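You operate a simulated robot arm through the tools that you are given. There is no shell and no other tool. Be economical: measure what you need, move in short steps, check, and stop when the job is done.

You run a simulated robot arm. Do the job below in one go: nothing can be reset, and whatever is moved stays where it is left.

## Task
Set out the longest job: the patch with most metres on its ticket, and the cone of its colour.
Fine: both on the ledge under the thread cupboard; then slide the yellow-pull door over bay C and the green-pull door over bay D.

It is judged by the outcome, as a careful person would: the job done as asked, and still so three seconds after it is handed in. It fails if anything else is knocked over, pushed out of place, dropped, spilled or broken.

## Robot
A 7-joint arm with a two-finger parallel gripper on a trunk, on a base that drives. Base frame: it is fixed to the floor where the robot stands at the start and does not move with it; the origin is under the middle of the robot, x ahead of it, y to its left, z up. Lengths are in cm, angles in rad, forces in N, time in s.
Its first joint turns from -2.897 to 2.897 rad. Places, roughly: ledge under the thread cupboard [50, 20, 90]; narrow door with the green pull [60, -10, 120]; narrow door with the yellow pull [60, 40, 120]; wide door with the purple pull [60, -10, 130]; wide door with the teal pull [60, 40, 120]. Payload 1.57 kg.
Tool frame: the origin (TCP) lies between the finger pads and is the grasp point; the fingertips stand 3 cm ahead of it; z points along the fingers, y is the line along which they close. Largest opening 8 cm; finger width 1.7, thickness 1.2; the body of the gripper, 4 by 8.2 cm, starts 8 cm behind the TCP.
Orientation is told as [roll, pitch, yaw] about the base's x, y, z axes, in that order, counted from this pose: with the fingers straight down and closing along the base's y, the tool's x points along the base's -x, its y along +y and its z along -z.

## Interface
- The arm moves only by the tool send_rows. Its argument "increments" is a list of rows, each a list of 6 numbers: the shift along the tool's x, y, z in m, then the turn, a rotation vector about the tool's x, y, z in degrees. In form: [[x, y, z, ax, ay, az], ...]. A call has 1 to 20 rows; each row is the pose to reach, as a shift and turn from the pose commanded when the call began, along the tool's axes at that moment. "fingers" is the closure, from 0 (fully open) to 1 (shut), set as the call begins (left out, the last holds). Each row takes 0.2 s and may step no farther than 5 cm and 0.15 rad from the row before; otherwise, or with a gripper value out of range, the whole call is refused. A pose out of reach is approached as far as the arm can. The call stops where the force on the tool passes 40 N (or 10 N more than at its start, if that is more) or the arm is blocked; 0.2 s more then pass. The fingers move at their own pace (about 15.3 cm/s each) and stop on an object; they squeeze with about 23 N. The grip force told is the motor's: it shows also when the fingers shut on nothing. Time passes only in rows, and 0.2 s behind the last, so rows that repeat a pose let the fingers close. It gives the time, the measured TCP pose, the force on the tool (base axes), the opening and the grip force at its end, in the units of the frame above (readings bear some noise), with the torque about the TCP (base axes, N m) and any sound that the robot's microphone picked up.
- Cameras (640 x 400 px; columns grow to the right, rows downward): "scene" is now at [0.33, 17.95, 140.22]; the picture's right is [0.01, -1.00, 0.00], its down [-0.35, -0.00, -0.94] and it looks along [0.94, 0.01, -0.35] (base axes); focal length 214 px, centre (320, 200). "wrist" rides on the gripper at [7.2, -0.7, -12.2] in the tool frame; the picture's right is [0.09, 1.00, 0.00], its down [-0.84, 0.08, -0.54] and it looks along [-0.54, 0.05, 0.84] (tool axes); focal length 238 px, centre (320, 200). There is no depth. A picture from a camera that has moved, and an enlarged one, comes with that camera's place and axes in the base frame and with its lens. The place of the scene camera against the robot may be out by one fixed shift of up to 2.5 cm in any direction.
- get_image(camera): a new picture of that camera. No time passes.
- base_move(legs): drives the robot by 1 to 6 legs, each [ahead, left, turn to the left] in cm, cm and rad, along the robot's own axes; the way and the turn of a leg run together, so that a leg with both is an arc; at most 150 cm and 3.142 rad a leg. The arm and the cameras ride along, it lands a little off, and it stops where it bumps. It gives what a move gives.
- turn_head(pan, tilt): turns the head with the scene camera to pan (to the left, within 2.496 rad either way) and tilt (down, from -0.506 to 1.204), counted from straight ahead of the robot. It gives what a move gives.
- enlarge(camera, box): a new picture of the part [left, top, right, bottom] of that camera's present view, enlarged. No time passes.
- finish_job(): hands the job in; it is judged then, once.

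Go step by step. Nothing tells you exact positions but the pictures and the camera data: compare them with the known pose of the tool, close in by small moves and look again before you grip or let go. The budget is 120 turns and 78 pictures, counting those below and the enlarged ones. Unless the task says otherwise, let go and move clear before handing in, and close with one line.

The tools are called after "Request:" as a command line: name --pt "numbers of a row" for each row, then --argument value for the rest, lists and objects as JSON in quotes. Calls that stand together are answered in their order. send_rows: Moves the arm, as the interface text tells. Its arguments: {"type":"object","properties":{"increments":{"type":"array"},"fingers":{"type":"number"}},"required":["increments"]} The other tools are called the same way: base_move (legs) drives the base; turn_head (pan, tilt) turns the head that bears the scene camera; get_image (camera) takes a picture; enlarge (camera, box) takes an enlarged picture of a part of a camera's view; finish_job () hands the job in.

At the start:

```text
time: 0.0
ee_pos: [53.95, -7.12, 142.35]
ee_rot: [-0.001, 0.002, -0.001]
contact_force: [0.5, 0.3, 0.3]
moment: [-0.01, -0.01, -0.02]
gripper_width: 8.01
finger_force: 0.0
robot x, y, heading: [0.15, -0.16, -0.0]
head pan, tilt: [0.014, 0.354]
```

scene: 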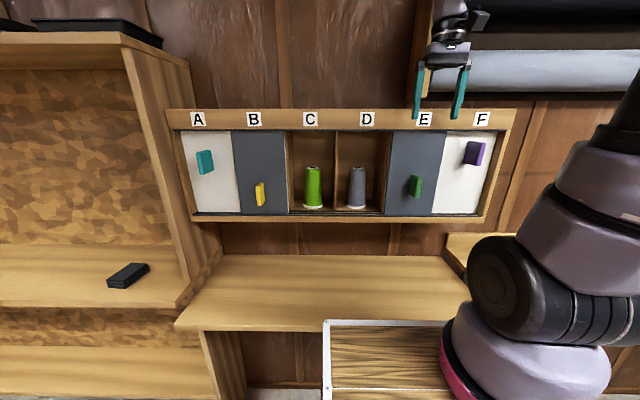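
wrist: 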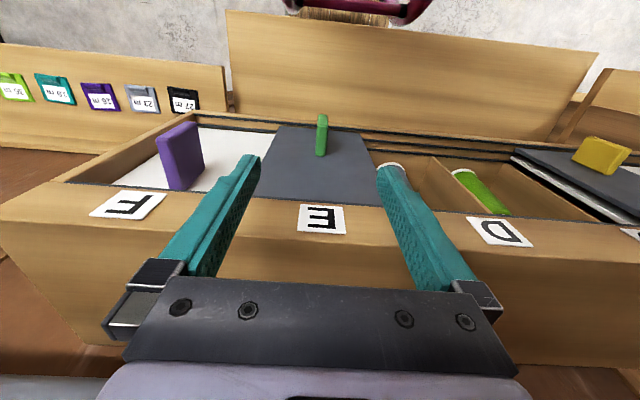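

I see the cupboard with bays A–F, and a row of ticketed patches to the right of it in the wrist view. I'll read the tickets first.

Request:
enlarge --camera "wrist" --box '[0, 60, 210, 125]'

Request:
turn_head --pan -0.6 --tilt 0.6

Request:
get_image --camera "scene"

```text
3.05 times, centred on (105, 92) of wrist
camera zoom: at [46.7, -7.86, 154.64], right [-0.09, 1.0, 0.0], down [0.84, 0.08, 0.54], along [0.54, 0.05, -0.84], focal length 726 px, centre (975, 528)
```

zoom: 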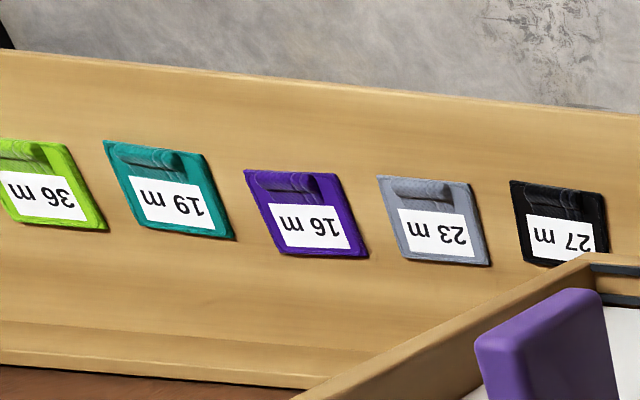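

```text
time: 1.0
ee_pos: [53.86, -7.05, 142.33]
ee_rot: [0.001, 0.001, -0.001]
contact_force: [0.6, -0.4, -0.5]
moment: [0.0, 0.01, 0.02]
gripper_width: 7.99
finger_force: 0.0
robot x, y, heading: [0.38, 0.18, 0.003]
head pan, tilt: [-0.6, 0.6]
```

```text
74 pictures are left
camera scene: at [-1.68, 12.84, 137.98], right [-0.56, -0.83, 0.0], down [-0.47, 0.32, -0.83], along [0.68, -0.47, -0.56], focal length 214 px, centre (320, 200)
```

scene: 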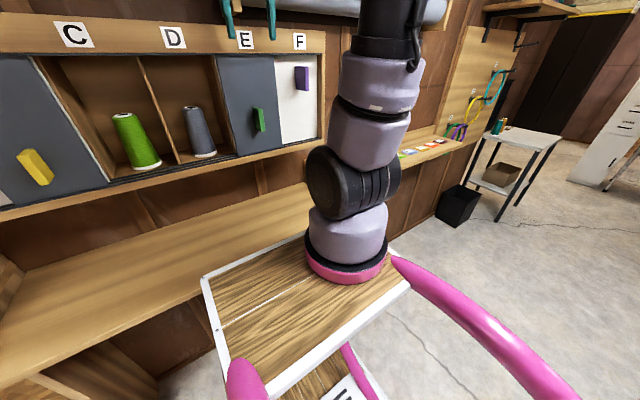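

The visible tickets read 36, 19, 16, 23 and 27 m, but there may be more beyond the lime one. I'll enlarge the patch shelf.

Request:
enlarge --camera "scene" --box '[385, 110, 485, 172]'

```text
6.40 times, centred on (435, 141) of scene
camera zoom: at [-1.68, 12.84, 137.98], right [-0.56, -0.83, 0.0], down [-0.47, 0.32, -0.83], along [0.68, -0.47, -0.56], focal length 1373 px, centre (-416, 578)
```

zoom: 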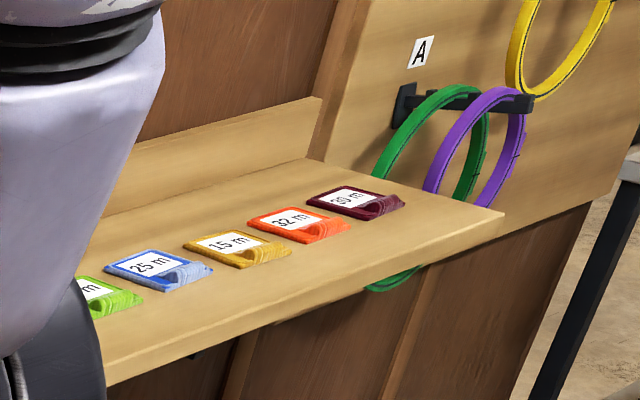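

The patches read lime 36, orange 32, maroon 30, black 27, blue 25, gray 23, teal 19, purple 16, yellow 15. Lime looks longest, and I'll confirm that when I'm close. The lime cone is in bay C at about y=21. I'll back the tool off and tilt it forward in front of bay C.

Request:
send_rows --pt "0.04 0 0 0 0 0" --pt "0.08 0 0 0 0 0" --pt "0.12 0 0 0 0 0" --pt "0.12 0.035 0.018 0 -7 0" --pt "0.12 0.07 0.035 0 -14 0" --pt "0.12 0.105 0.053 0 -21 0" --pt "0.12 0.14 0.07 0 -28 0" --pt "0.12 0.175 0.088 0 -35 0" --pt "0.12 0.21 0.105 0 -42 0" --pt "0.12 0.245 0.123 0 -49 0" --pt "0.12 0.28 0.14 0 -55 0" --fingers 0

Request:
turn_head --pan 0 --tilt 0.35

Request:
get_image --camera "wrist"

Request:
get_image --camera "scene"

```text
time: 3.4
ee_pos: [41.97, 21.05, 128.44]
ee_rot: [0.002, -0.959, -0.003]
contact_force: [0.1, -0.1, 0.0]
moment: [0.03, 0.03, 0.02]
gripper_width: 7.98
finger_force: 0.1
robot x, y, heading: [-0.0, -0.11, -0.002]
head pan, tilt: [-0.6, 0.6]
```

```text
time: 4.4
ee_pos: [41.85, 21.14, 128.45]
ee_rot: [0.002, -0.958, -0.001]
contact_force: [-1.4, -1.0, -0.4]
moment: [0.04, -0.01, 0.0]
gripper_width: 8.0
finger_force: 0.0
robot x, y, heading: [-0.48, 0.19, -0.002]
head pan, tilt: [0.0, 0.351]
```

```text
72 pictures are left
camera wrist: at [27.73, 20.35, 129.77], right [-0.05, 1.0, -0.07], down [0.04, 0.08, 1.0], along [1.0, 0.05, -0.04], focal length 238 px, centre (320, 200)
```

wrist: 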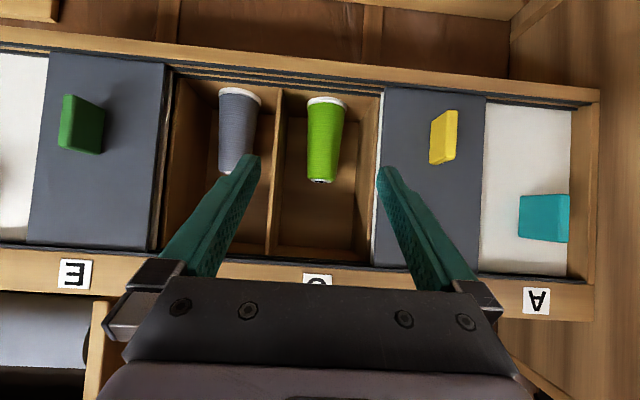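

```text
71 pictures are left
camera scene: at [0.33, 17.83, 140.25], right [0.0, -1.0, 0.0], down [-0.34, 0.0, -0.94], along [0.94, 0.0, -0.34], focal length 214 px, centre (320, 200)
```

scene: 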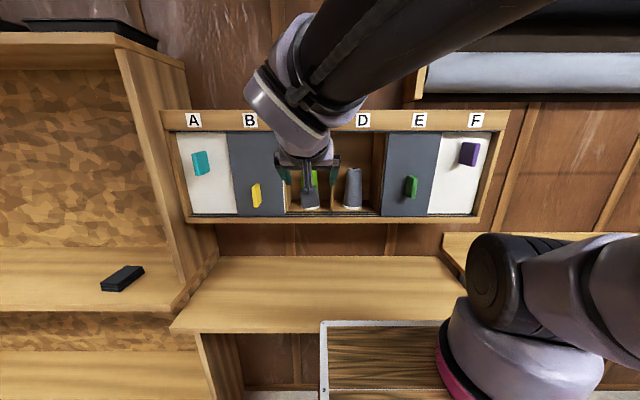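

The wrist view puts the lime cone at about (64, 21), standing on z≈113 and about 12 cm tall. The cupboard front is at x≈56.5 with 14 cm bays. I'll approach partway and check.

Request:
send_rows --pt "-0.007 0 0.035 0 0 0" --pt "-0.015 0 0.07 0 0 0" --pt "-0.022 0 0.105 0 0 0" --pt "-0.03 0 0.138 0 0 0"

Request:
get_image --camera "wrist"

Request:
enlarge --camera "scene" --box '[220, 100, 400, 230]'

```text
time: 5.4
ee_pos: [54.84, 21.15, 122.96]
ee_rot: [0.001, -0.96, 0.001]
contact_force: [-0.4, 0.6, 0.5]
moment: [-0.01, -0.04, -0.05]
gripper_width: 8.02
finger_force: 0.0
robot x, y, heading: [-0.33, 0.1, 0.002]
head pan, tilt: [0.0, 0.351]
```

```text
70 pictures are left
camera wrist: at [40.7, 20.28, 124.15], right [-0.05, 1.0, -0.07], down [0.04, 0.08, 1.0], along [1.0, 0.05, -0.04], focal length 238 px, centre (320, 200)
```

wrist: 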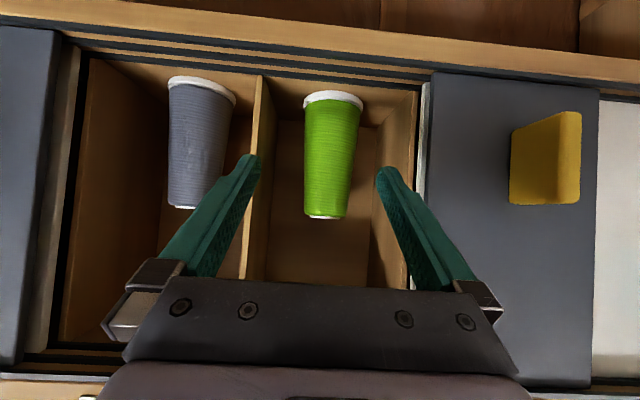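

```text
3.08 times, centred on (310, 165) of scene
camera zoom: at [0.28, 17.82, 140.26], right [0.0, -1.0, 0.0], down [-0.34, 0.0, -0.94], along [0.94, 0.0, -0.34], focal length 660 px, centre (351, 308)
```

zoom: 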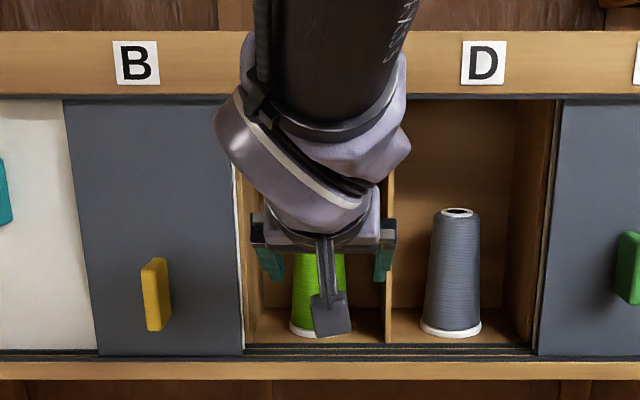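

The cone axis is at y≈21.9, with the near edge of door B at about 28. I'll narrow the opening a little, shift to y≈21.8 and go in further.

Request:
send_rows --pt "-0.004 0.007 0.0 0 0 0" --pt "-0.01 0.007 0.03 0 0 0" --pt "-0.017 0.007 0.06 0 0 0" --fingers 0.1

Request:
get_image --camera "wrist"

```text
time: 6.2
ee_pos: [60.75, 21.51, 120.8]
ee_rot: [0.002, -0.959, 0.001]
contact_force: [-0.5, -0.2, -0.2]
moment: [-0.01, -0.01, 0.0]
gripper_width: 7.18
finger_force: 0.1
robot x, y, heading: [0.03, 0.04, 0.005]
head pan, tilt: [0.0, 0.351]
```

```text
68 pictures are left
camera wrist: at [46.7, 20.77, 121.97], right [-0.05, 1.0, -0.07], down [0.04, 0.08, 1.0], along [1.0, 0.05, -0.04], focal length 238 px, centre (320, 200)
```

wrist: 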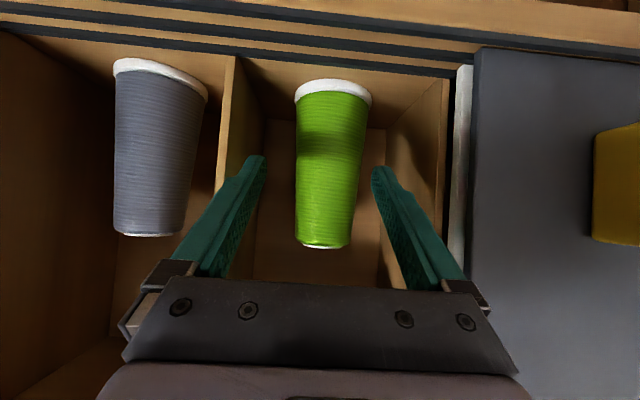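

The cone is about 0.8 cm to the +y side of the finger centre. I'll shift, go in and close.

Request:
send_rows --pt "0 0.007 0.0 0 0 0" --pt "-0.003 0.007 0.02 0 0 0" --pt "-0.005 0.007 0.039 0 0 0"

Request:
get_image --camera "wrist"

```text
time: 7.0
ee_pos: [64.47, 22.27, 118.89]
ee_rot: [-0.001, -0.959, -0.001]
contact_force: [-0.1, -0.2, 0.4]
moment: [-0.04, -0.01, -0.02]
gripper_width: 7.19
finger_force: 0.0
robot x, y, heading: [-0.09, 0.11, -0.0]
head pan, tilt: [0.0, 0.351]
```

```text
67 pictures are left
camera wrist: at [50.23, 21.43, 120.18], right [-0.05, 1.0, -0.08], down [0.04, 0.08, 1.0], along [1.0, 0.05, -0.04], focal length 238 px, centre (320, 200)
```

wrist: 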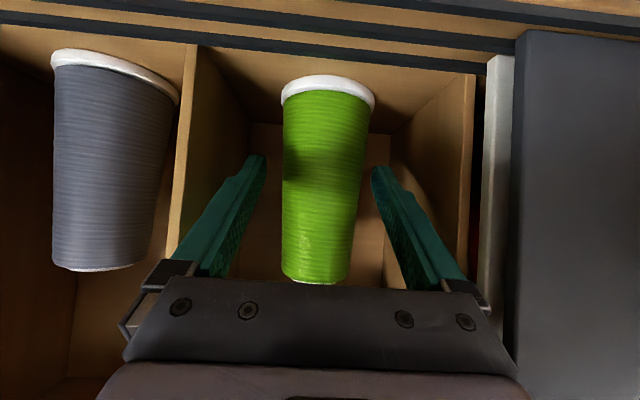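

The cone is between the fingers and at the right depth, so I'll close.

Request:
send_rows --pt "0 0.002 0 0 0 0" --pt "0 0.002 0 0 0 0" --pt "0 0.002 0 0 0 0" --fingers 1

Request:
send_rows --pt "-0.008 0 -0.006 0 0 0" --pt "-0.016 0 -0.012 0 0 0"

Request:
get_image --camera "wrist"

```text
time: 7.8
ee_pos: [64.35, 22.44, 118.94]
ee_rot: [0.001, -0.958, -0.001]
contact_force: [-0.5, 0.8, -0.1]
moment: [-0.02, 0.06, -0.02]
gripper_width: 5.57
finger_force: 22.7
robot x, y, heading: [0.41, -0.14, 0.0]
head pan, tilt: [0.0, 0.351]
```

```text
time: 8.4
ee_pos: [64.31, 22.47, 121.07]
ee_rot: [0.001, -0.959, -0.001]
contact_force: [0.5, -0.4, -1.5]
moment: [0.01, 0.04, 0.0]
gripper_width: 5.56
finger_force: 22.7
robot x, y, heading: [-0.2, -0.11, 0.0]
head pan, tilt: [0.0, 0.351]
```

```text
66 pictures are left
camera wrist: at [50.18, 21.77, 122.23], right [-0.05, 1.0, -0.08], down [0.04, 0.08, 1.0], along [1.0, 0.05, -0.04], focal length 238 px, centre (320, 200)
```

wrist: 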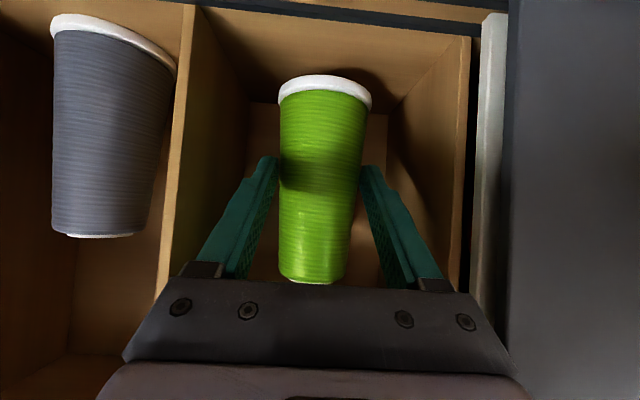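

The cone is held and lifted. I'll bring it straight out of the bay, then lower it in front toward the ledge.

Request:
send_rows --pt "0.023 0 -0.033 0 0 0" --pt "0.046 0 -0.066 0 0 0" --pt "0.069 0 -0.098 0 0 0" --pt "0.092 0 -0.131 0 0 0" --pt "0.115 0 -0.164 0 0 0"

Request:
send_rows --pt "0.033 0 0.023 0 0 0" --pt "0.066 0 0.046 0 0 0" --pt "0.099 0 0.069 0 0 0" --pt "0.131 0 0.092 0 0 0" --pt "0.148 0 0.103 0 0 0"

Request:
get_image --camera "scene"

Request:
get_image --camera "wrist"

```text
time: 9.6
ee_pos: [44.75, 21.88, 121.06]
ee_rot: [0.056, -0.907, -0.06]
contact_force: [-0.1, 1.0, -1.3]
moment: [-0.04, 0.02, 0.0]
gripper_width: 5.53
finger_force: 23.0
robot x, y, heading: [0.22, -0.02, -0.002]
head pan, tilt: [0.0, 0.351]
```

```text
time: 10.4
ee_pos: [43.29, 23.27, 110.68]
ee_rot: [0.15, -0.814, -0.129]
contact_force: [-0.6, 1.7, -0.8]
moment: [-0.02, -0.01, 0.01]
gripper_width: 5.5
finger_force: 23.1
robot x, y, heading: [0.27, -0.04, 0.002]
head pan, tilt: [0.0, 0.351]
stopped in row 3: the arm was blocked; the commanded pose is now the measured one
```

```text
65 pictures are left
camera scene: at [-2.84, 16.1, 134.21], right [-0.27, -0.96, 0.0], down [-0.85, 0.24, -0.47], along [0.45, -0.13, -0.88], focal length 214 px, centre (320, 200)
```

scene: 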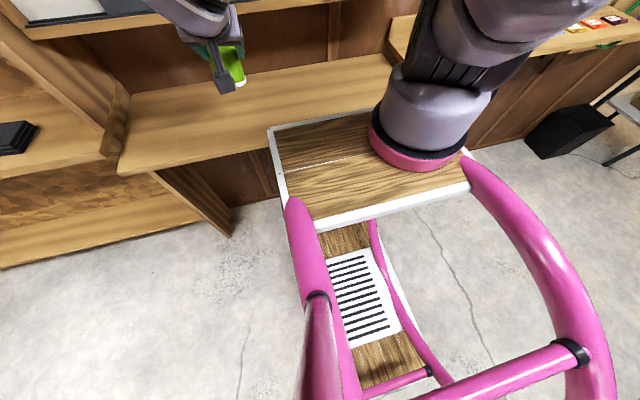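

```text
64 pictures are left
camera wrist: at [29.5, 22.49, 113.68], right [-0.04, 1.0, 0.04], down [0.18, -0.03, 0.98], along [0.98, 0.05, -0.17], focal length 238 px, centre (320, 200)
```

wrist: 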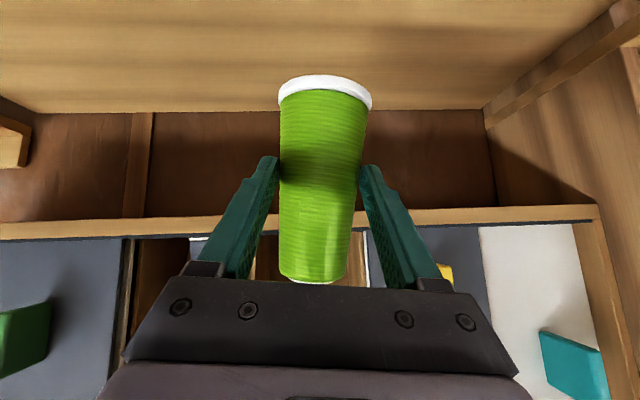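

The arm folded up against its own head because the base stands too close to the ledge. I'll drive back 18 cm so it can work extended, then straighten the tool.

Request:
base_move --legs '[[-18, 0, 0]]'

Request:
send_rows --pt "-0.02 0 0.025 0 0 0" --pt "-0.04 0 0.05 0 0 0" --pt "-0.055 0 0.075 1.5 -4 -1.9" --pt "-0.07 0 0.1 3.1 -8.3 -3.8"

Request:
get_image --camera "scene"

```text
time: 11.9
ee_pos: [24.99, 23.53, 110.46]
ee_rot: [0.149, -0.811, -0.118]
contact_force: [0.4, -0.4, -2.5]
moment: [-0.04, 0.0, 0.01]
gripper_width: 5.45
finger_force: 23.0
robot x, y, heading: [-18.08, 0.22, 0.004]
head pan, tilt: [0.0, 0.351]
```

```text
time: 12.9
ee_pos: [37.09, 23.52, 108.74]
ee_rot: [0.033, -0.959, -0.039]
contact_force: [0.3, -0.1, -1.8]
moment: [-0.02, 0.07, -0.02]
gripper_width: 5.45
finger_force: 23.1
robot x, y, heading: [-17.85, -0.23, 0.003]
head pan, tilt: [0.0, 0.351]
```

```text
63 pictures are left
camera scene: at [-17.83, 18.0, 139.94], right [0.03, -1.0, 0.0], down [-0.38, -0.01, -0.93], along [0.93, 0.03, -0.38], focal length 214 px, centre (320, 200)
```

scene: 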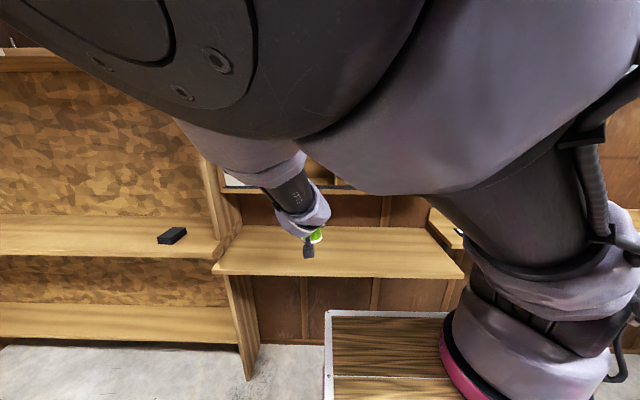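

That freed it, and the head is back in place. Now I'll extend over the ledge toward (52, 22, 100).

Request:
send_rows --pt "-0.004 -0.003 0.034 0 0 -0.3" --pt "-0.007 -0.006 0.069 0 0 -0.6" --pt "-0.01 -0.009 0.103 0 0 -0.9" --pt "-0.013 -0.012 0.138 0 0 -1.3" --pt "-0.016 -0.013 0.172 0 0 -1.3"

Request:
get_image --camera "scene"

Request:
get_image --camera "wrist"

```text
time: 14.1
ee_pos: [52.14, 22.43, 100.28]
ee_rot: [-0.005, -0.961, 0.006]
contact_force: [0.6, -0.4, -1.5]
moment: [0.0, 0.02, -0.02]
gripper_width: 5.41
finger_force: 22.9
robot x, y, heading: [-18.17, 0.1, 0.004]
head pan, tilt: [0.0, 0.351]
```

```text
62 pictures are left
camera scene: at [-17.81, 17.79, 140.26], right [0.0, -1.0, 0.0], down [-0.34, 0.0, -0.94], along [0.94, 0.0, -0.34], focal length 214 px, centre (320, 200)
```

scene: 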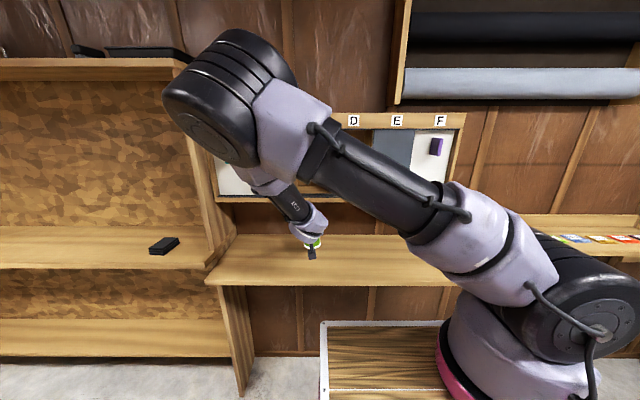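

```text
61 pictures are left
camera wrist: at [37.95, 21.54, 101.41], right [-0.06, 1.0, -0.08], down [0.03, 0.08, 1.0], along [1.0, 0.05, -0.04], focal length 238 px, centre (320, 200)
```

wrist: 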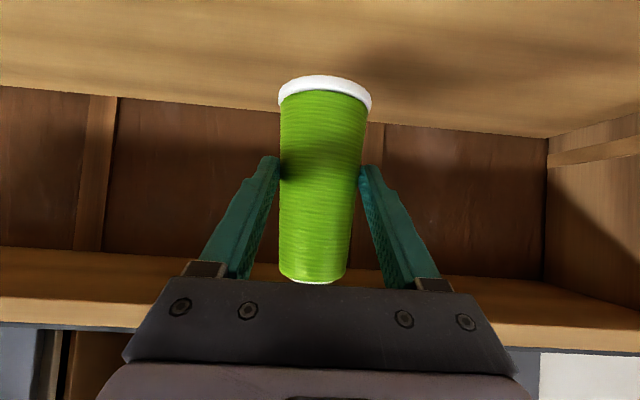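

The cone is over the ledge. I'll lower it gently.

Request:
send_rows --pt "0.008 0 0.0057 0 0 0" --pt "0.016 0 0.0115 0 0 0" --pt "0.0245 0 0.017 0 0 0"

Request:
get_image --camera "wrist"

Request:
enlarge --camera "scene" --box '[270, 210, 360, 290]'

```text
time: 14.9
ee_pos: [52.07, 22.45, 97.25]
ee_rot: [-0.001, -0.961, 0.007]
contact_force: [-0.7, 0.4, -1.9]
moment: [-0.02, 0.07, 0.02]
gripper_width: 5.39
finger_force: 23.1
robot x, y, heading: [-18.26, -0.19, 0.007]
head pan, tilt: [0.0, 0.351]
```

```text
60 pictures are left
camera wrist: at [38.02, 21.55, 98.43], right [-0.06, 1.0, -0.08], down [0.03, 0.08, 1.0], along [1.0, 0.05, -0.04], focal length 238 px, centre (320, 200)
```

wrist: 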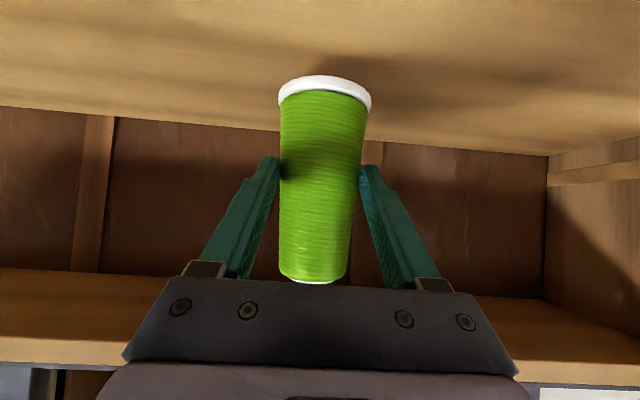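

```text
5.00 times, centred on (315, 250) of scene
camera zoom: at [-17.76, 17.79, 140.26], right [0.0, -1.0, 0.0], down [-0.34, 0.0, -0.94], along [0.94, 0.0, -0.34], focal length 1072 px, centre (345, -50)
```

zoom: 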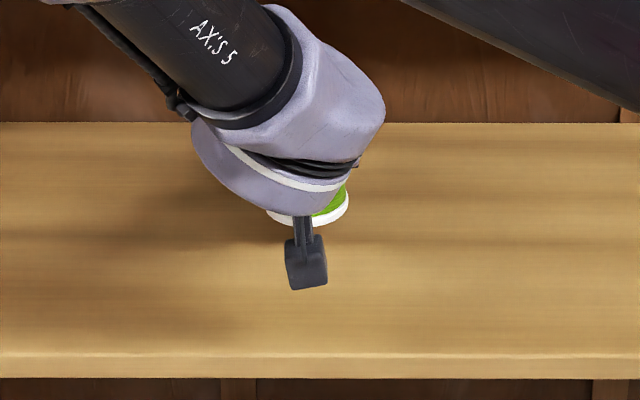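

The ledge seems to be at z≈87–90, so I'll continue down in fine steps.

Request:
send_rows --pt "0.0033 0 0.0023 0 0 0" --pt "0.0066 0 0.0046 0 0 0" --pt "0.0098 0 0.0069 0 0 0" --pt "0.0131 0 0.0092 0 0 0" --pt "0.0164 0 0.0115 0 0 0"

Request:
get_image --camera "wrist"

```text
time: 16.1
ee_pos: [52.33, 22.42, 95.28]
ee_rot: [-0.003, -0.962, 0.005]
contact_force: [-0.2, 0.5, -0.7]
moment: [-0.02, 0.06, -0.02]
gripper_width: 5.38
finger_force: 23.2
robot x, y, heading: [-18.25, 0.06, 0.0]
head pan, tilt: [0.0, 0.351]
```

```text
58 pictures are left
camera wrist: at [38.1, 21.56, 96.43], right [-0.06, 1.0, -0.08], down [0.03, 0.08, 1.0], along [1.0, 0.05, -0.04], focal length 238 px, centre (320, 200)
```

wrist: 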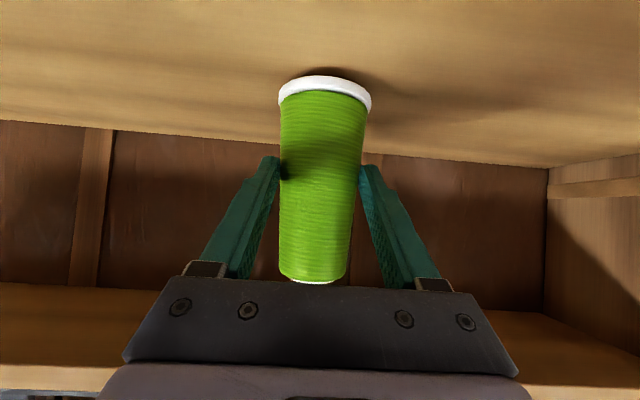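

Shadow and base are converging, and there is no contact yet. I'll keep lowering.

Request:
send_rows --pt "0.0025 0 0.0017 0 0 0" --pt "0.0049 0 0.0034 0 0 0" --pt "0.0074 0 0.0052 0 0 0"

Request:
send_rows --pt "0.0016 0 0.0012 0 0 0" --pt "0.0033 0 0.0023 0 0 0"

Request:
get_image --camera "wrist"

```text
time: 16.9
ee_pos: [52.16, 22.47, 94.29]
ee_rot: [-0.003, -0.963, 0.007]
contact_force: [-0.3, 0.3, -1.8]
moment: [-0.01, 0.01, 0.0]
gripper_width: 5.35
finger_force: 23.7
robot x, y, heading: [-17.75, -0.31, 0.003]
head pan, tilt: [0.0, 0.351]
```

```text
time: 17.5
ee_pos: [52.35, 22.32, 94.07]
ee_rot: [0.001, -0.963, 0.005]
contact_force: [-1.7, 0.4, 2.3]
moment: [0.06, 0.06, 0.0]
gripper_width: 5.34
finger_force: 22.6
robot x, y, heading: [-17.83, -0.49, -0.001]
head pan, tilt: [0.0, 0.351]
```

```text
57 pictures are left
camera wrist: at [38.09, 21.52, 95.17], right [-0.06, 1.0, -0.08], down [0.03, 0.08, 1.0], along [1.0, 0.05, -0.04], focal length 238 px, centre (320, 200)
```

wrist: 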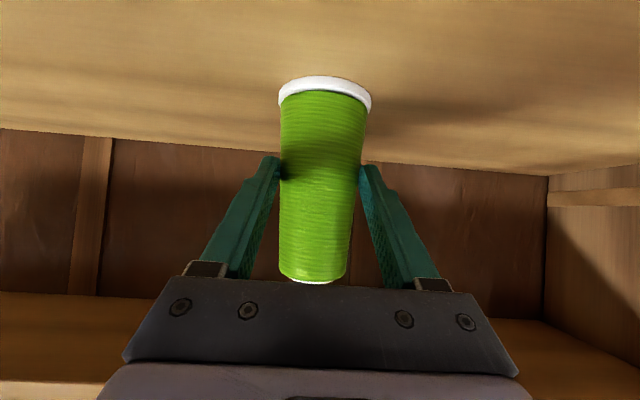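

Light contact shows the cone is standing on the ledge at z≈88.4. I'll open, pause and back straight off.

Request:
send_rows --pt "0 0 0 0 0 0" --pt "0 0 0 0 0 0" --pt "0 0 0 0 0 0" --fingers 0

Request:
send_rows --pt "0 0 -0.02 0 0 0" --pt "0 0 -0.05 0 0 0" --pt "0 0 -0.09 0 0 0" --pt "0 0 -0.13 0 0 0"

Request:
get_image --camera "wrist"

```text
time: 18.3
ee_pos: [52.33, 22.26, 93.97]
ee_rot: [-0.002, -0.961, 0.002]
contact_force: [0.1, -0.2, 0.6]
moment: [0.01, -0.01, 0.0]
gripper_width: 8.01
finger_force: 0.1
robot x, y, heading: [-18.04, -0.29, -0.002]
head pan, tilt: [0.0, 0.351]
```

```text
time: 19.3
ee_pos: [41.6, 22.29, 101.58]
ee_rot: [-0.004, -0.961, 0.004]
contact_force: [0.9, -0.2, -0.3]
moment: [-0.01, 0.03, -0.04]
gripper_width: 7.98
finger_force: 0.0
robot x, y, heading: [-18.16, -0.02, 0.001]
head pan, tilt: [0.0, 0.351]
```

```text
56 pictures are left
camera wrist: at [27.42, 21.47, 102.76], right [-0.05, 1.0, -0.08], down [0.04, 0.08, 1.0], along [1.0, 0.05, -0.04], focal length 238 px, centre (320, 200)
```

wrist: 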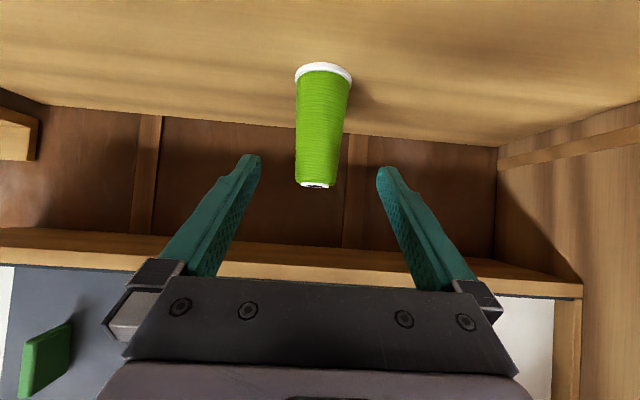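

The cone stands well on the ledge. Next is the patch: I'll back off a bit and drive right to stand before the patch shelf.

Request:
base_move --legs '[[-10, 0, 0], [0, -78, 0]]'

Request:
send_rows --pt "-0.01 0 -0.005 0 8 0" --pt "-0.02 0 -0.01 0 16 0" --pt "-0.03 0 -0.015 0 24 0" --pt "-0.04 0 -0.02 0 32 0" --pt "-0.06 0 -0.02 0 40 0" --pt "-0.08 0 -0.02 0 48 0" --pt "-0.1 0 -0.02 0 55 0"

Request:
get_image --camera "scene"

Request:
get_image --camera "wrist"

```text
time: 24.2
ee_pos: [32.08, -55.55, 101.74]
ee_rot: [-0.001, -0.962, 0.007]
contact_force: [-0.4, 0.2, 0.3]
moment: [0.0, 0.02, -0.02]
gripper_width: 8.02
finger_force: 0.0
robot x, y, heading: [-27.78, -78.14, 0.005]
head pan, tilt: [0.0, 0.351]
```

```text
time: 25.8
ee_pos: [36.02, -55.62, 110.94]
ee_rot: [0.0, -0.001, 0.007]
contact_force: [-0.5, -0.2, -0.4]
moment: [-0.03, 0.0, 0.01]
gripper_width: 8.0
finger_force: 0.0
robot x, y, heading: [-27.59, -78.39, 0.006]
head pan, tilt: [0.0, 0.351]
```

```text
55 pictures are left
camera scene: at [-27.31, -60.32, 140.26], right [0.01, -1.0, 0.0], down [-0.34, 0.0, -0.94], along [0.94, 0.01, -0.34], focal length 214 px, centre (320, 200)
```

scene: 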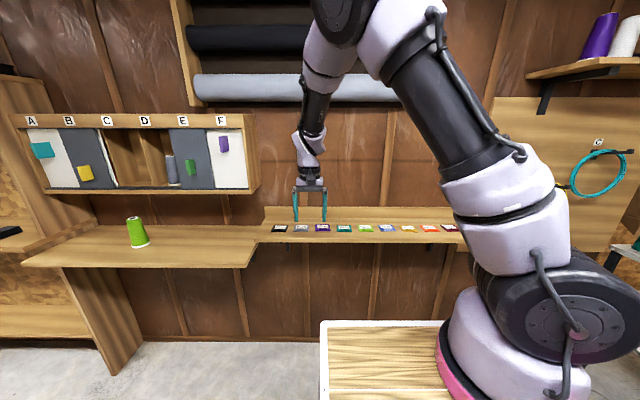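

```text
54 pictures are left
camera wrist: at [28.88, -56.35, 123.23], right [-0.1, 1.0, 0.0], down [0.84, 0.08, 0.54], along [0.54, 0.05, -0.84], focal length 238 px, centre (320, 200)
```

wrist: 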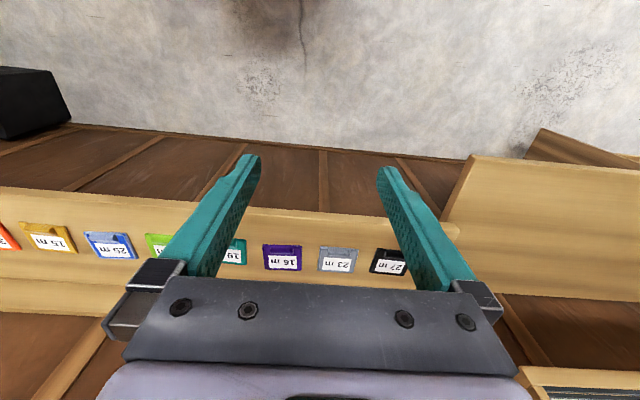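

All nine patches are in view. I'll read every ticket clearly.

Request:
enlarge --camera "scene" --box '[265, 215, 365, 245]'

Request:
enlarge --camera "scene" --box '[350, 215, 470, 245]'

```text
6.40 times, centred on (315, 230) of scene
camera zoom: at [-27.31, -60.32, 140.26], right [0.01, -1.0, 0.0], down [-0.34, 0.0, -0.94], along [0.94, 0.01, -0.34], focal length 1373 px, centre (352, 8)
```

zoom: 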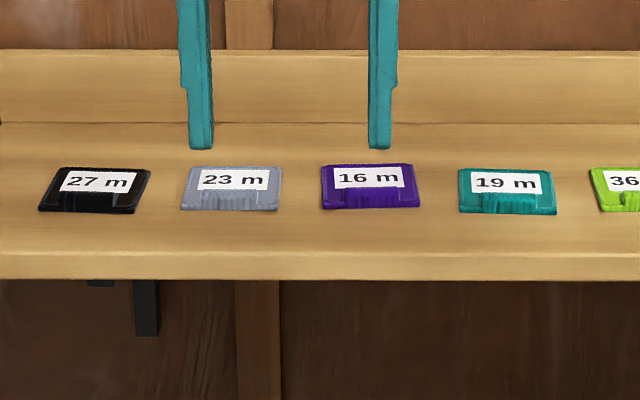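

```text
5.33 times, centred on (410, 230) of scene
camera zoom: at [-27.31, -60.32, 140.26], right [0.01, -1.0, 0.0], down [-0.34, 0.0, -0.94], along [0.94, 0.01, -0.34], focal length 1144 px, centre (-160, 40)
```

zoom: 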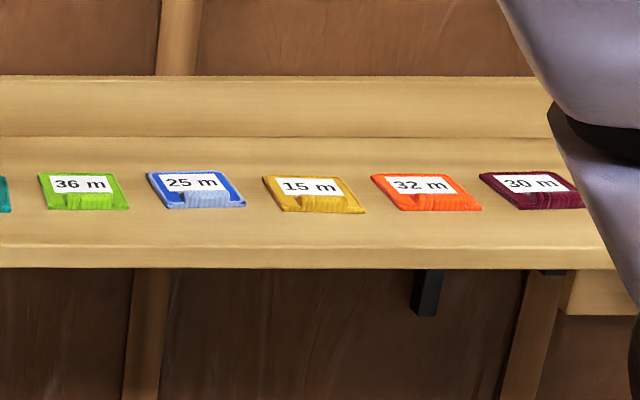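

Lime with 36 m is confirmed as the longest, at about (60, -80, 94). I'll bring the tool near it for a close look.

Request:
send_rows --pt "-0.023 -0.041 0 0 0 0" --pt "-0.046 -0.082 0 0 0 0" --pt "-0.07 -0.122 0 0 0 0" --pt "-0.093 -0.163 0 0 0 0" --pt "-0.117 -0.204 0 0 0 0" --pt "-0.14 -0.244 0 0 0 0"

Request:
get_image --camera "wrist"

```text
time: 27.2
ee_pos: [50.44, -79.96, 111.04]
ee_rot: [0.0, -0.002, 0.007]
contact_force: [-0.7, 1.2, 0.5]
moment: [-0.03, 0.0, 0.04]
gripper_width: 8.02
finger_force: 0.0
robot x, y, heading: [-27.02, -78.11, 0.008]
head pan, tilt: [0.0, 0.351]
```

```text
51 pictures are left
camera wrist: at [43.11, -80.77, 123.4], right [-0.1, 0.99, 0.0], down [0.84, 0.08, 0.54], along [0.54, 0.05, -0.84], focal length 238 px, centre (320, 200)
```

wrist: 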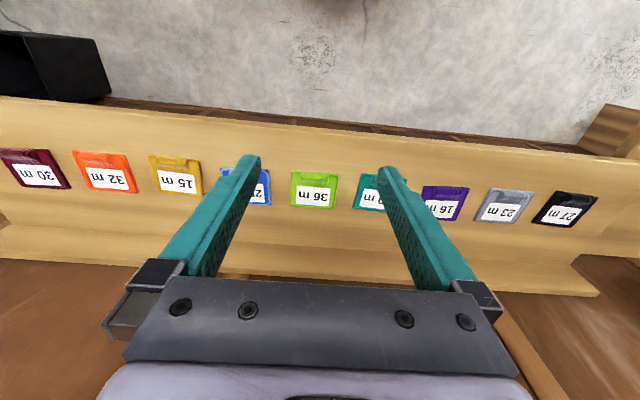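

The lime patch is at about (59.5, -80, 94). I'll come down and look closely at the tab.

Request:
send_rows --pt "0 0 0.035 0 0 0" --pt "0 0 0.07 0 0 0"

Request:
enlarge --camera "wrist" --box '[240, 130, 400, 230]'

```text
time: 27.8
ee_pos: [50.36, -79.94, 104.07]
ee_rot: [-0.002, 0.0, 0.004]
contact_force: [-0.2, 0.4, 0.3]
moment: [0.03, -0.06, 0.0]
gripper_width: 8.03
finger_force: 0.0
robot x, y, heading: [-27.78, -78.01, 0.009]
head pan, tilt: [0.0, 0.351]
```

```text
4.00 times, centred on (320, 180) of wrist
camera zoom: at [43.13, -80.79, 116.29], right [-0.1, 1.0, 0.0], down [0.84, 0.08, 0.54], along [0.54, 0.05, -0.84], focal length 953 px, centre (320, 280)
```

zoom: 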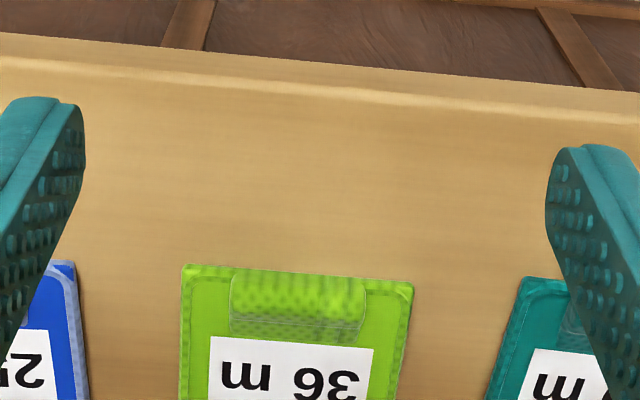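

The tab is a raised fold about 3.5 cm wide, centred near (57.4, -80.1). I'll move above it with a part-closed gripper and check.

Request:
send_rows --pt "-0.035 -0.001 0 0 0 0" --pt "-0.07 -0.002 0 0 0 0" --pt "-0.07 -0.002 0.03 0 0 0" --fingers 0.3

Request:
get_image --camera "wrist"

Request:
enlarge --camera "scene" --box '[310, 180, 410, 250]'

```text
time: 28.6
ee_pos: [57.53, -80.01, 100.88]
ee_rot: [-0.001, -0.002, 0.005]
contact_force: [0.6, 1.2, -0.3]
moment: [0.02, -0.03, 0.0]
gripper_width: 5.6
finger_force: 0.0
robot x, y, heading: [-27.65, -78.29, 0.007]
head pan, tilt: [0.0, 0.351]
```

```text
49 pictures are left
camera wrist: at [50.23, -80.86, 113.21], right [-0.1, 1.0, 0.0], down [0.84, 0.08, 0.54], along [0.54, 0.05, -0.84], focal length 238 px, centre (320, 200)
```

wrist: 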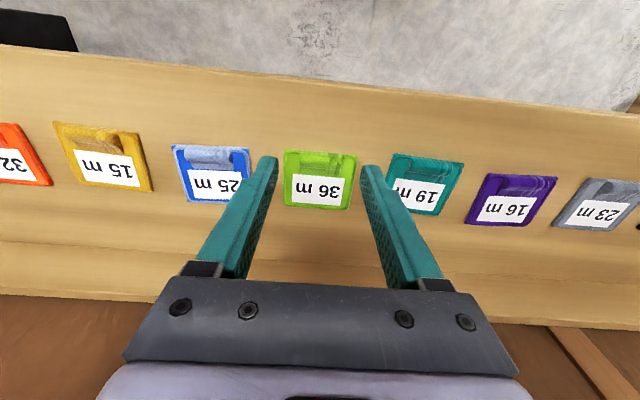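

```text
5.71 times, centred on (360, 215) of scene
camera zoom: at [-27.31, -60.32, 140.26], right [0.01, -1.0, 0.0], down [-0.34, 0.0, -0.94], along [0.94, 0.01, -0.34], focal length 1226 px, centre (91, 114)
```

zoom: 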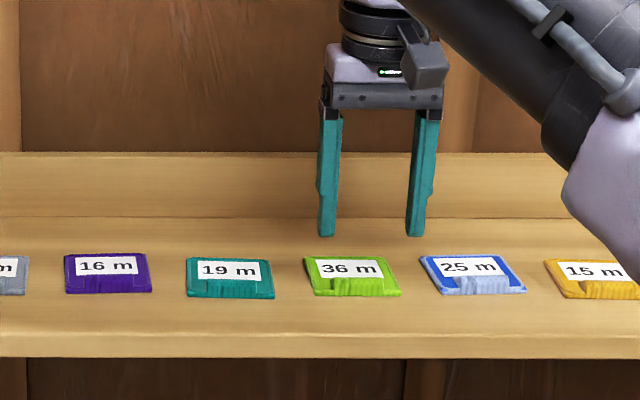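

The wrist view says the tool axis lines up with the tab, but the scene view hints at a small lateral offset. I'll descend a little and compare again.

Request:
send_rows --pt "-0.002 0 0.008 0 0 0" --pt "-0.003 0 0.015 0 0 0"

Request:
enlarge --camera "wrist" --box '[240, 130, 400, 230]'

Request:
enlarge --camera "scene" --box '[330, 200, 390, 240]'

```text
time: 29.2
ee_pos: [57.64, -80.07, 99.53]
ee_rot: [-0.002, -0.002, 0.005]
contact_force: [0.7, 0.6, -0.2]
moment: [-0.01, -0.03, 0.01]
gripper_width: 5.6
finger_force: 0.0
robot x, y, heading: [-27.62, -77.91, 0.007]
head pan, tilt: [0.0, 0.351]
```

```text
4.00 times, centred on (320, 180) of wrist
camera zoom: at [50.39, -80.87, 111.74], right [-0.1, 1.0, 0.0], down [0.84, 0.08, 0.54], along [0.54, 0.05, -0.84], focal length 953 px, centre (320, 280)
```

zoom: 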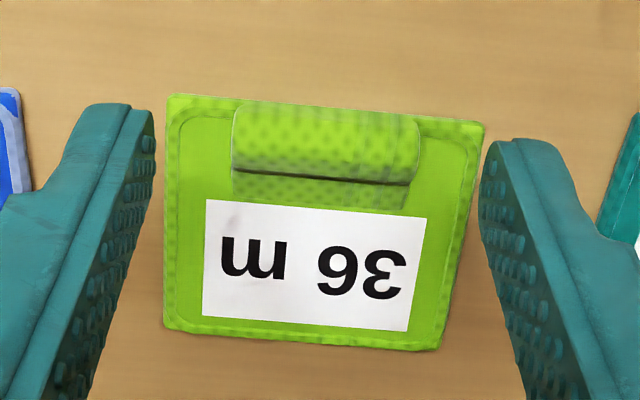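

```text
10.00 times, centred on (360, 220) of scene
camera zoom: at [-27.28, -60.32, 140.26], right [0.01, -1.0, 0.0], down [-0.34, 0.0, -0.94], along [0.94, 0.01, -0.34], focal length 2145 px, centre (-80, 0)
```

zoom: 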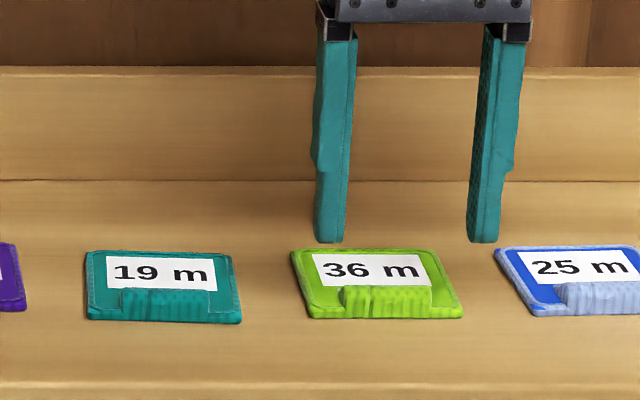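

Comparing scales, the shelf is lower than I thought (z≈92), which explains the mismatch; the tab is at about (59.1, -80.0). I'll adjust and descend a bit more.

Request:
send_rows --pt "-0.012 0.001 0.008 0 0 0" --pt "-0.013 0.001 0.018 0 0 0"

Request:
enlarge --camera "wrist" --box '[240, 130, 400, 230]'

Request:
enlarge --camera "scene" --box '[330, 200, 390, 240]'

```text
time: 29.8
ee_pos: [58.94, -80.06, 97.92]
ee_rot: [-0.002, -0.002, 0.005]
contact_force: [0.0, -0.5, -0.3]
moment: [-0.01, -0.02, 0.02]
gripper_width: 5.59
finger_force: 0.1
robot x, y, heading: [-27.47, -78.03, 0.012]
head pan, tilt: [0.0, 0.351]
```

```text
4.00 times, centred on (320, 180) of wrist
camera zoom: at [51.65, -80.81, 110.07], right [-0.1, 1.0, 0.0], down [0.84, 0.08, 0.54], along [0.54, 0.05, -0.84], focal length 953 px, centre (320, 280)
```

zoom: 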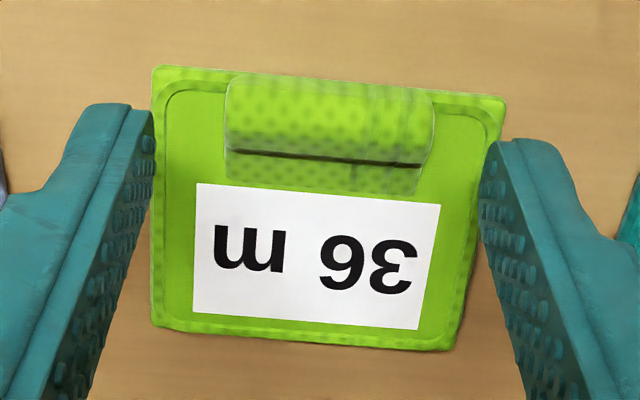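

```text
10.00 times, centred on (360, 220) of scene
camera zoom: at [-27.29, -60.32, 140.26], right [0.01, -1.0, 0.0], down [-0.34, 0.0, -0.94], along [0.94, 0.01, -0.34], focal length 2145 px, centre (-80, 0)
```

zoom: 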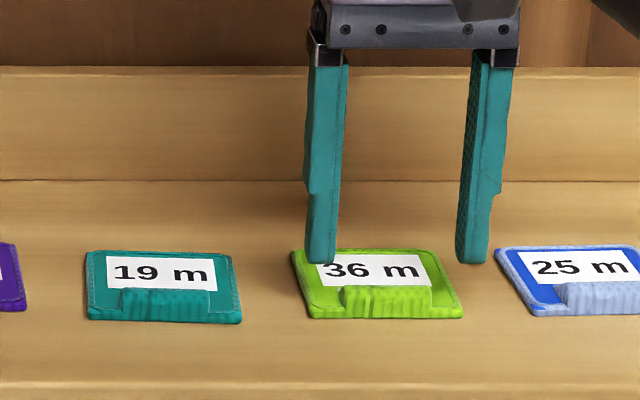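

Both views now say shift slightly to +y. I'll do that and descend another 1.2 cm.

Request:
send_rows --pt "0 0.003 0.0 0 0 0" --pt "0 0.003 0.006 0 0 0" --pt "0 0.003 0.012 0 0 0"

Request:
enlarge --camera "wrist" --box '[240, 130, 400, 230]'

Request:
enlarge --camera "scene" --box '[330, 200, 390, 240]'

```text
time: 30.6
ee_pos: [58.93, -79.79, 96.53]
ee_rot: [-0.003, -0.002, 0.006]
contact_force: [-0.7, 0.0, 0.1]
moment: [0.01, -0.02, 0.01]
gripper_width: 5.57
finger_force: 0.0
robot x, y, heading: [-27.34, -78.18, 0.006]
head pan, tilt: [0.0, 0.351]
```

```text
4.00 times, centred on (320, 180) of wrist
camera zoom: at [51.66, -80.56, 108.81], right [-0.1, 1.0, 0.0], down [0.84, 0.08, 0.54], along [0.54, 0.05, -0.84], focal length 953 px, centre (320, 280)
```

zoom: 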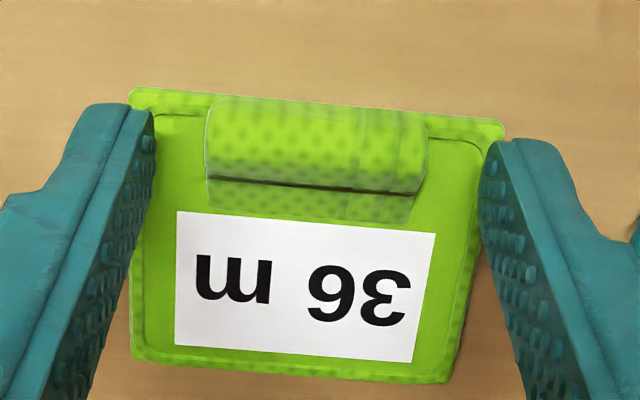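

```text
10.00 times, centred on (360, 220) of scene
camera zoom: at [-27.28, -60.32, 140.26], right [0.01, -1.0, 0.0], down [-0.34, 0.0, -0.94], along [0.94, 0.01, -0.34], focal length 2145 px, centre (-80, 0)
```

zoom: 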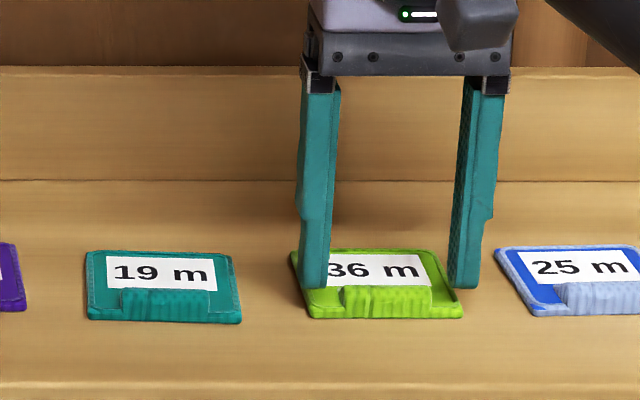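

Well centred now. I'll descend 0.8 cm to straddle the tab and check the force.

Request:
send_rows --pt "0 0 0.004 0 0 0" --pt "0 0 0.008 0 0 0"

Request:
enlarge --camera "scene" --box '[330, 200, 390, 240]'

```text
time: 31.2
ee_pos: [59.09, -79.71, 95.64]
ee_rot: [0.0, 0.0, 0.005]
contact_force: [-0.8, -0.1, 0.3]
moment: [0.01, -0.01, 0.03]
gripper_width: 5.58
finger_force: 0.1
robot x, y, heading: [-27.25, -77.59, 0.007]
head pan, tilt: [0.0, 0.351]
```

```text
10.00 times, centred on (360, 220) of scene
camera zoom: at [-27.28, -60.32, 140.26], right [0.01, -1.0, 0.0], down [-0.34, 0.0, -0.94], along [0.94, 0.01, -0.34], focal length 2145 px, centre (-80, 0)
```

zoom: 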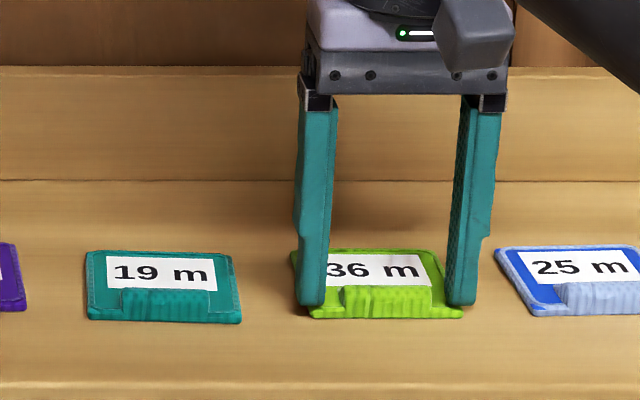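

The tips now straddle the tab. I'll go down slightly more and close.

Request:
send_rows --pt "0 0 0.002 0 0 0" --pt "0 0 0.002 0 0 0"

Request:
send_rows --pt "0 0 0 0 0 0" --pt "0 0 0 0 0 0" --pt "0 0 0 0 0 0" --fingers 1

Request:
get_image --camera "wrist"

```text
time: 31.8
ee_pos: [58.94, -79.55, 95.66]
ee_rot: [-0.001, 0.0, 0.006]
contact_force: [-0.3, -0.2, 4.8]
moment: [0.01, -0.01, -0.04]
gripper_width: 5.59
finger_force: 0.1
robot x, y, heading: [-27.68, -77.87, 0.008]
head pan, tilt: [0.0, 0.351]
```

```text
time: 32.6
ee_pos: [59.03, -79.72, 95.63]
ee_rot: [-0.002, -0.001, 0.005]
contact_force: [1.4, 0.6, 8.1]
moment: [0.01, -0.17, 0.01]
gripper_width: 3.81
finger_force: 23.2
robot x, y, heading: [-27.46, -78.12, 0.007]
head pan, tilt: [0.0, 0.351]
```

```text
40 pictures are left
camera wrist: at [51.63, -80.5, 107.82], right [-0.1, 1.0, 0.0], down [0.84, 0.08, 0.54], along [0.54, 0.05, -0.84], focal length 238 px, centre (320, 200)
```

wrist: 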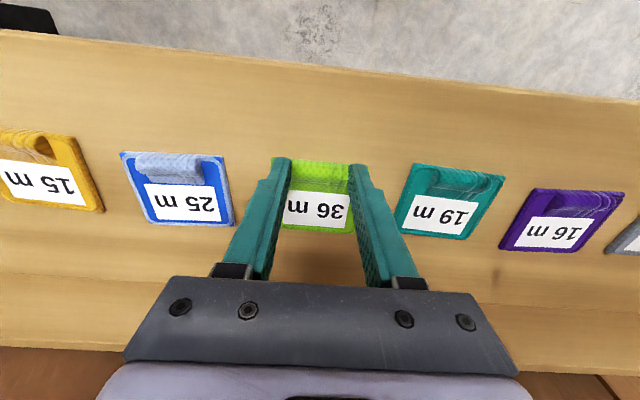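

The tab is gripped at 3.8 cm. I'll lift and check.

Request:
send_rows --pt "0 0 -0.02 0 0 0" --pt "0 0 -0.06 0 0 0" --pt "0 0 -0.1 0 0 0" --pt "0 0 -0.14 0 0 0"

Request:
get_image --camera "wrist"

```text
time: 33.6
ee_pos: [59.02, -79.62, 109.74]
ee_rot: [-0.002, -0.002, 0.005]
contact_force: [0.1, -0.3, -0.6]
moment: [-0.02, 0.0, -0.02]
gripper_width: 3.84
finger_force: 23.0
robot x, y, heading: [-27.69, -78.36, 0.011]
head pan, tilt: [0.0, 0.351]
```

```text
39 pictures are left
camera wrist: at [51.65, -80.4, 121.95], right [-0.1, 1.0, 0.0], down [0.84, 0.08, 0.54], along [0.54, 0.05, -0.84], focal length 238 px, centre (320, 200)
```

wrist: 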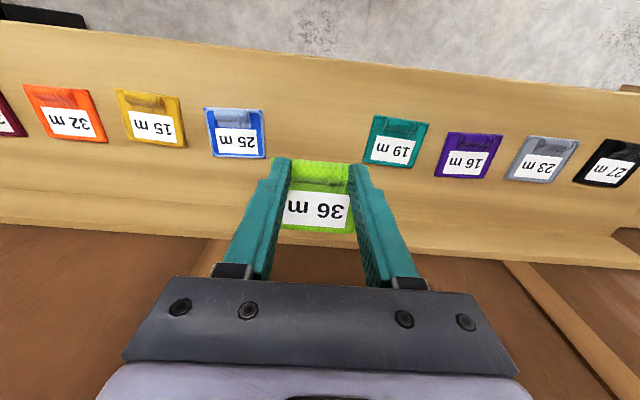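

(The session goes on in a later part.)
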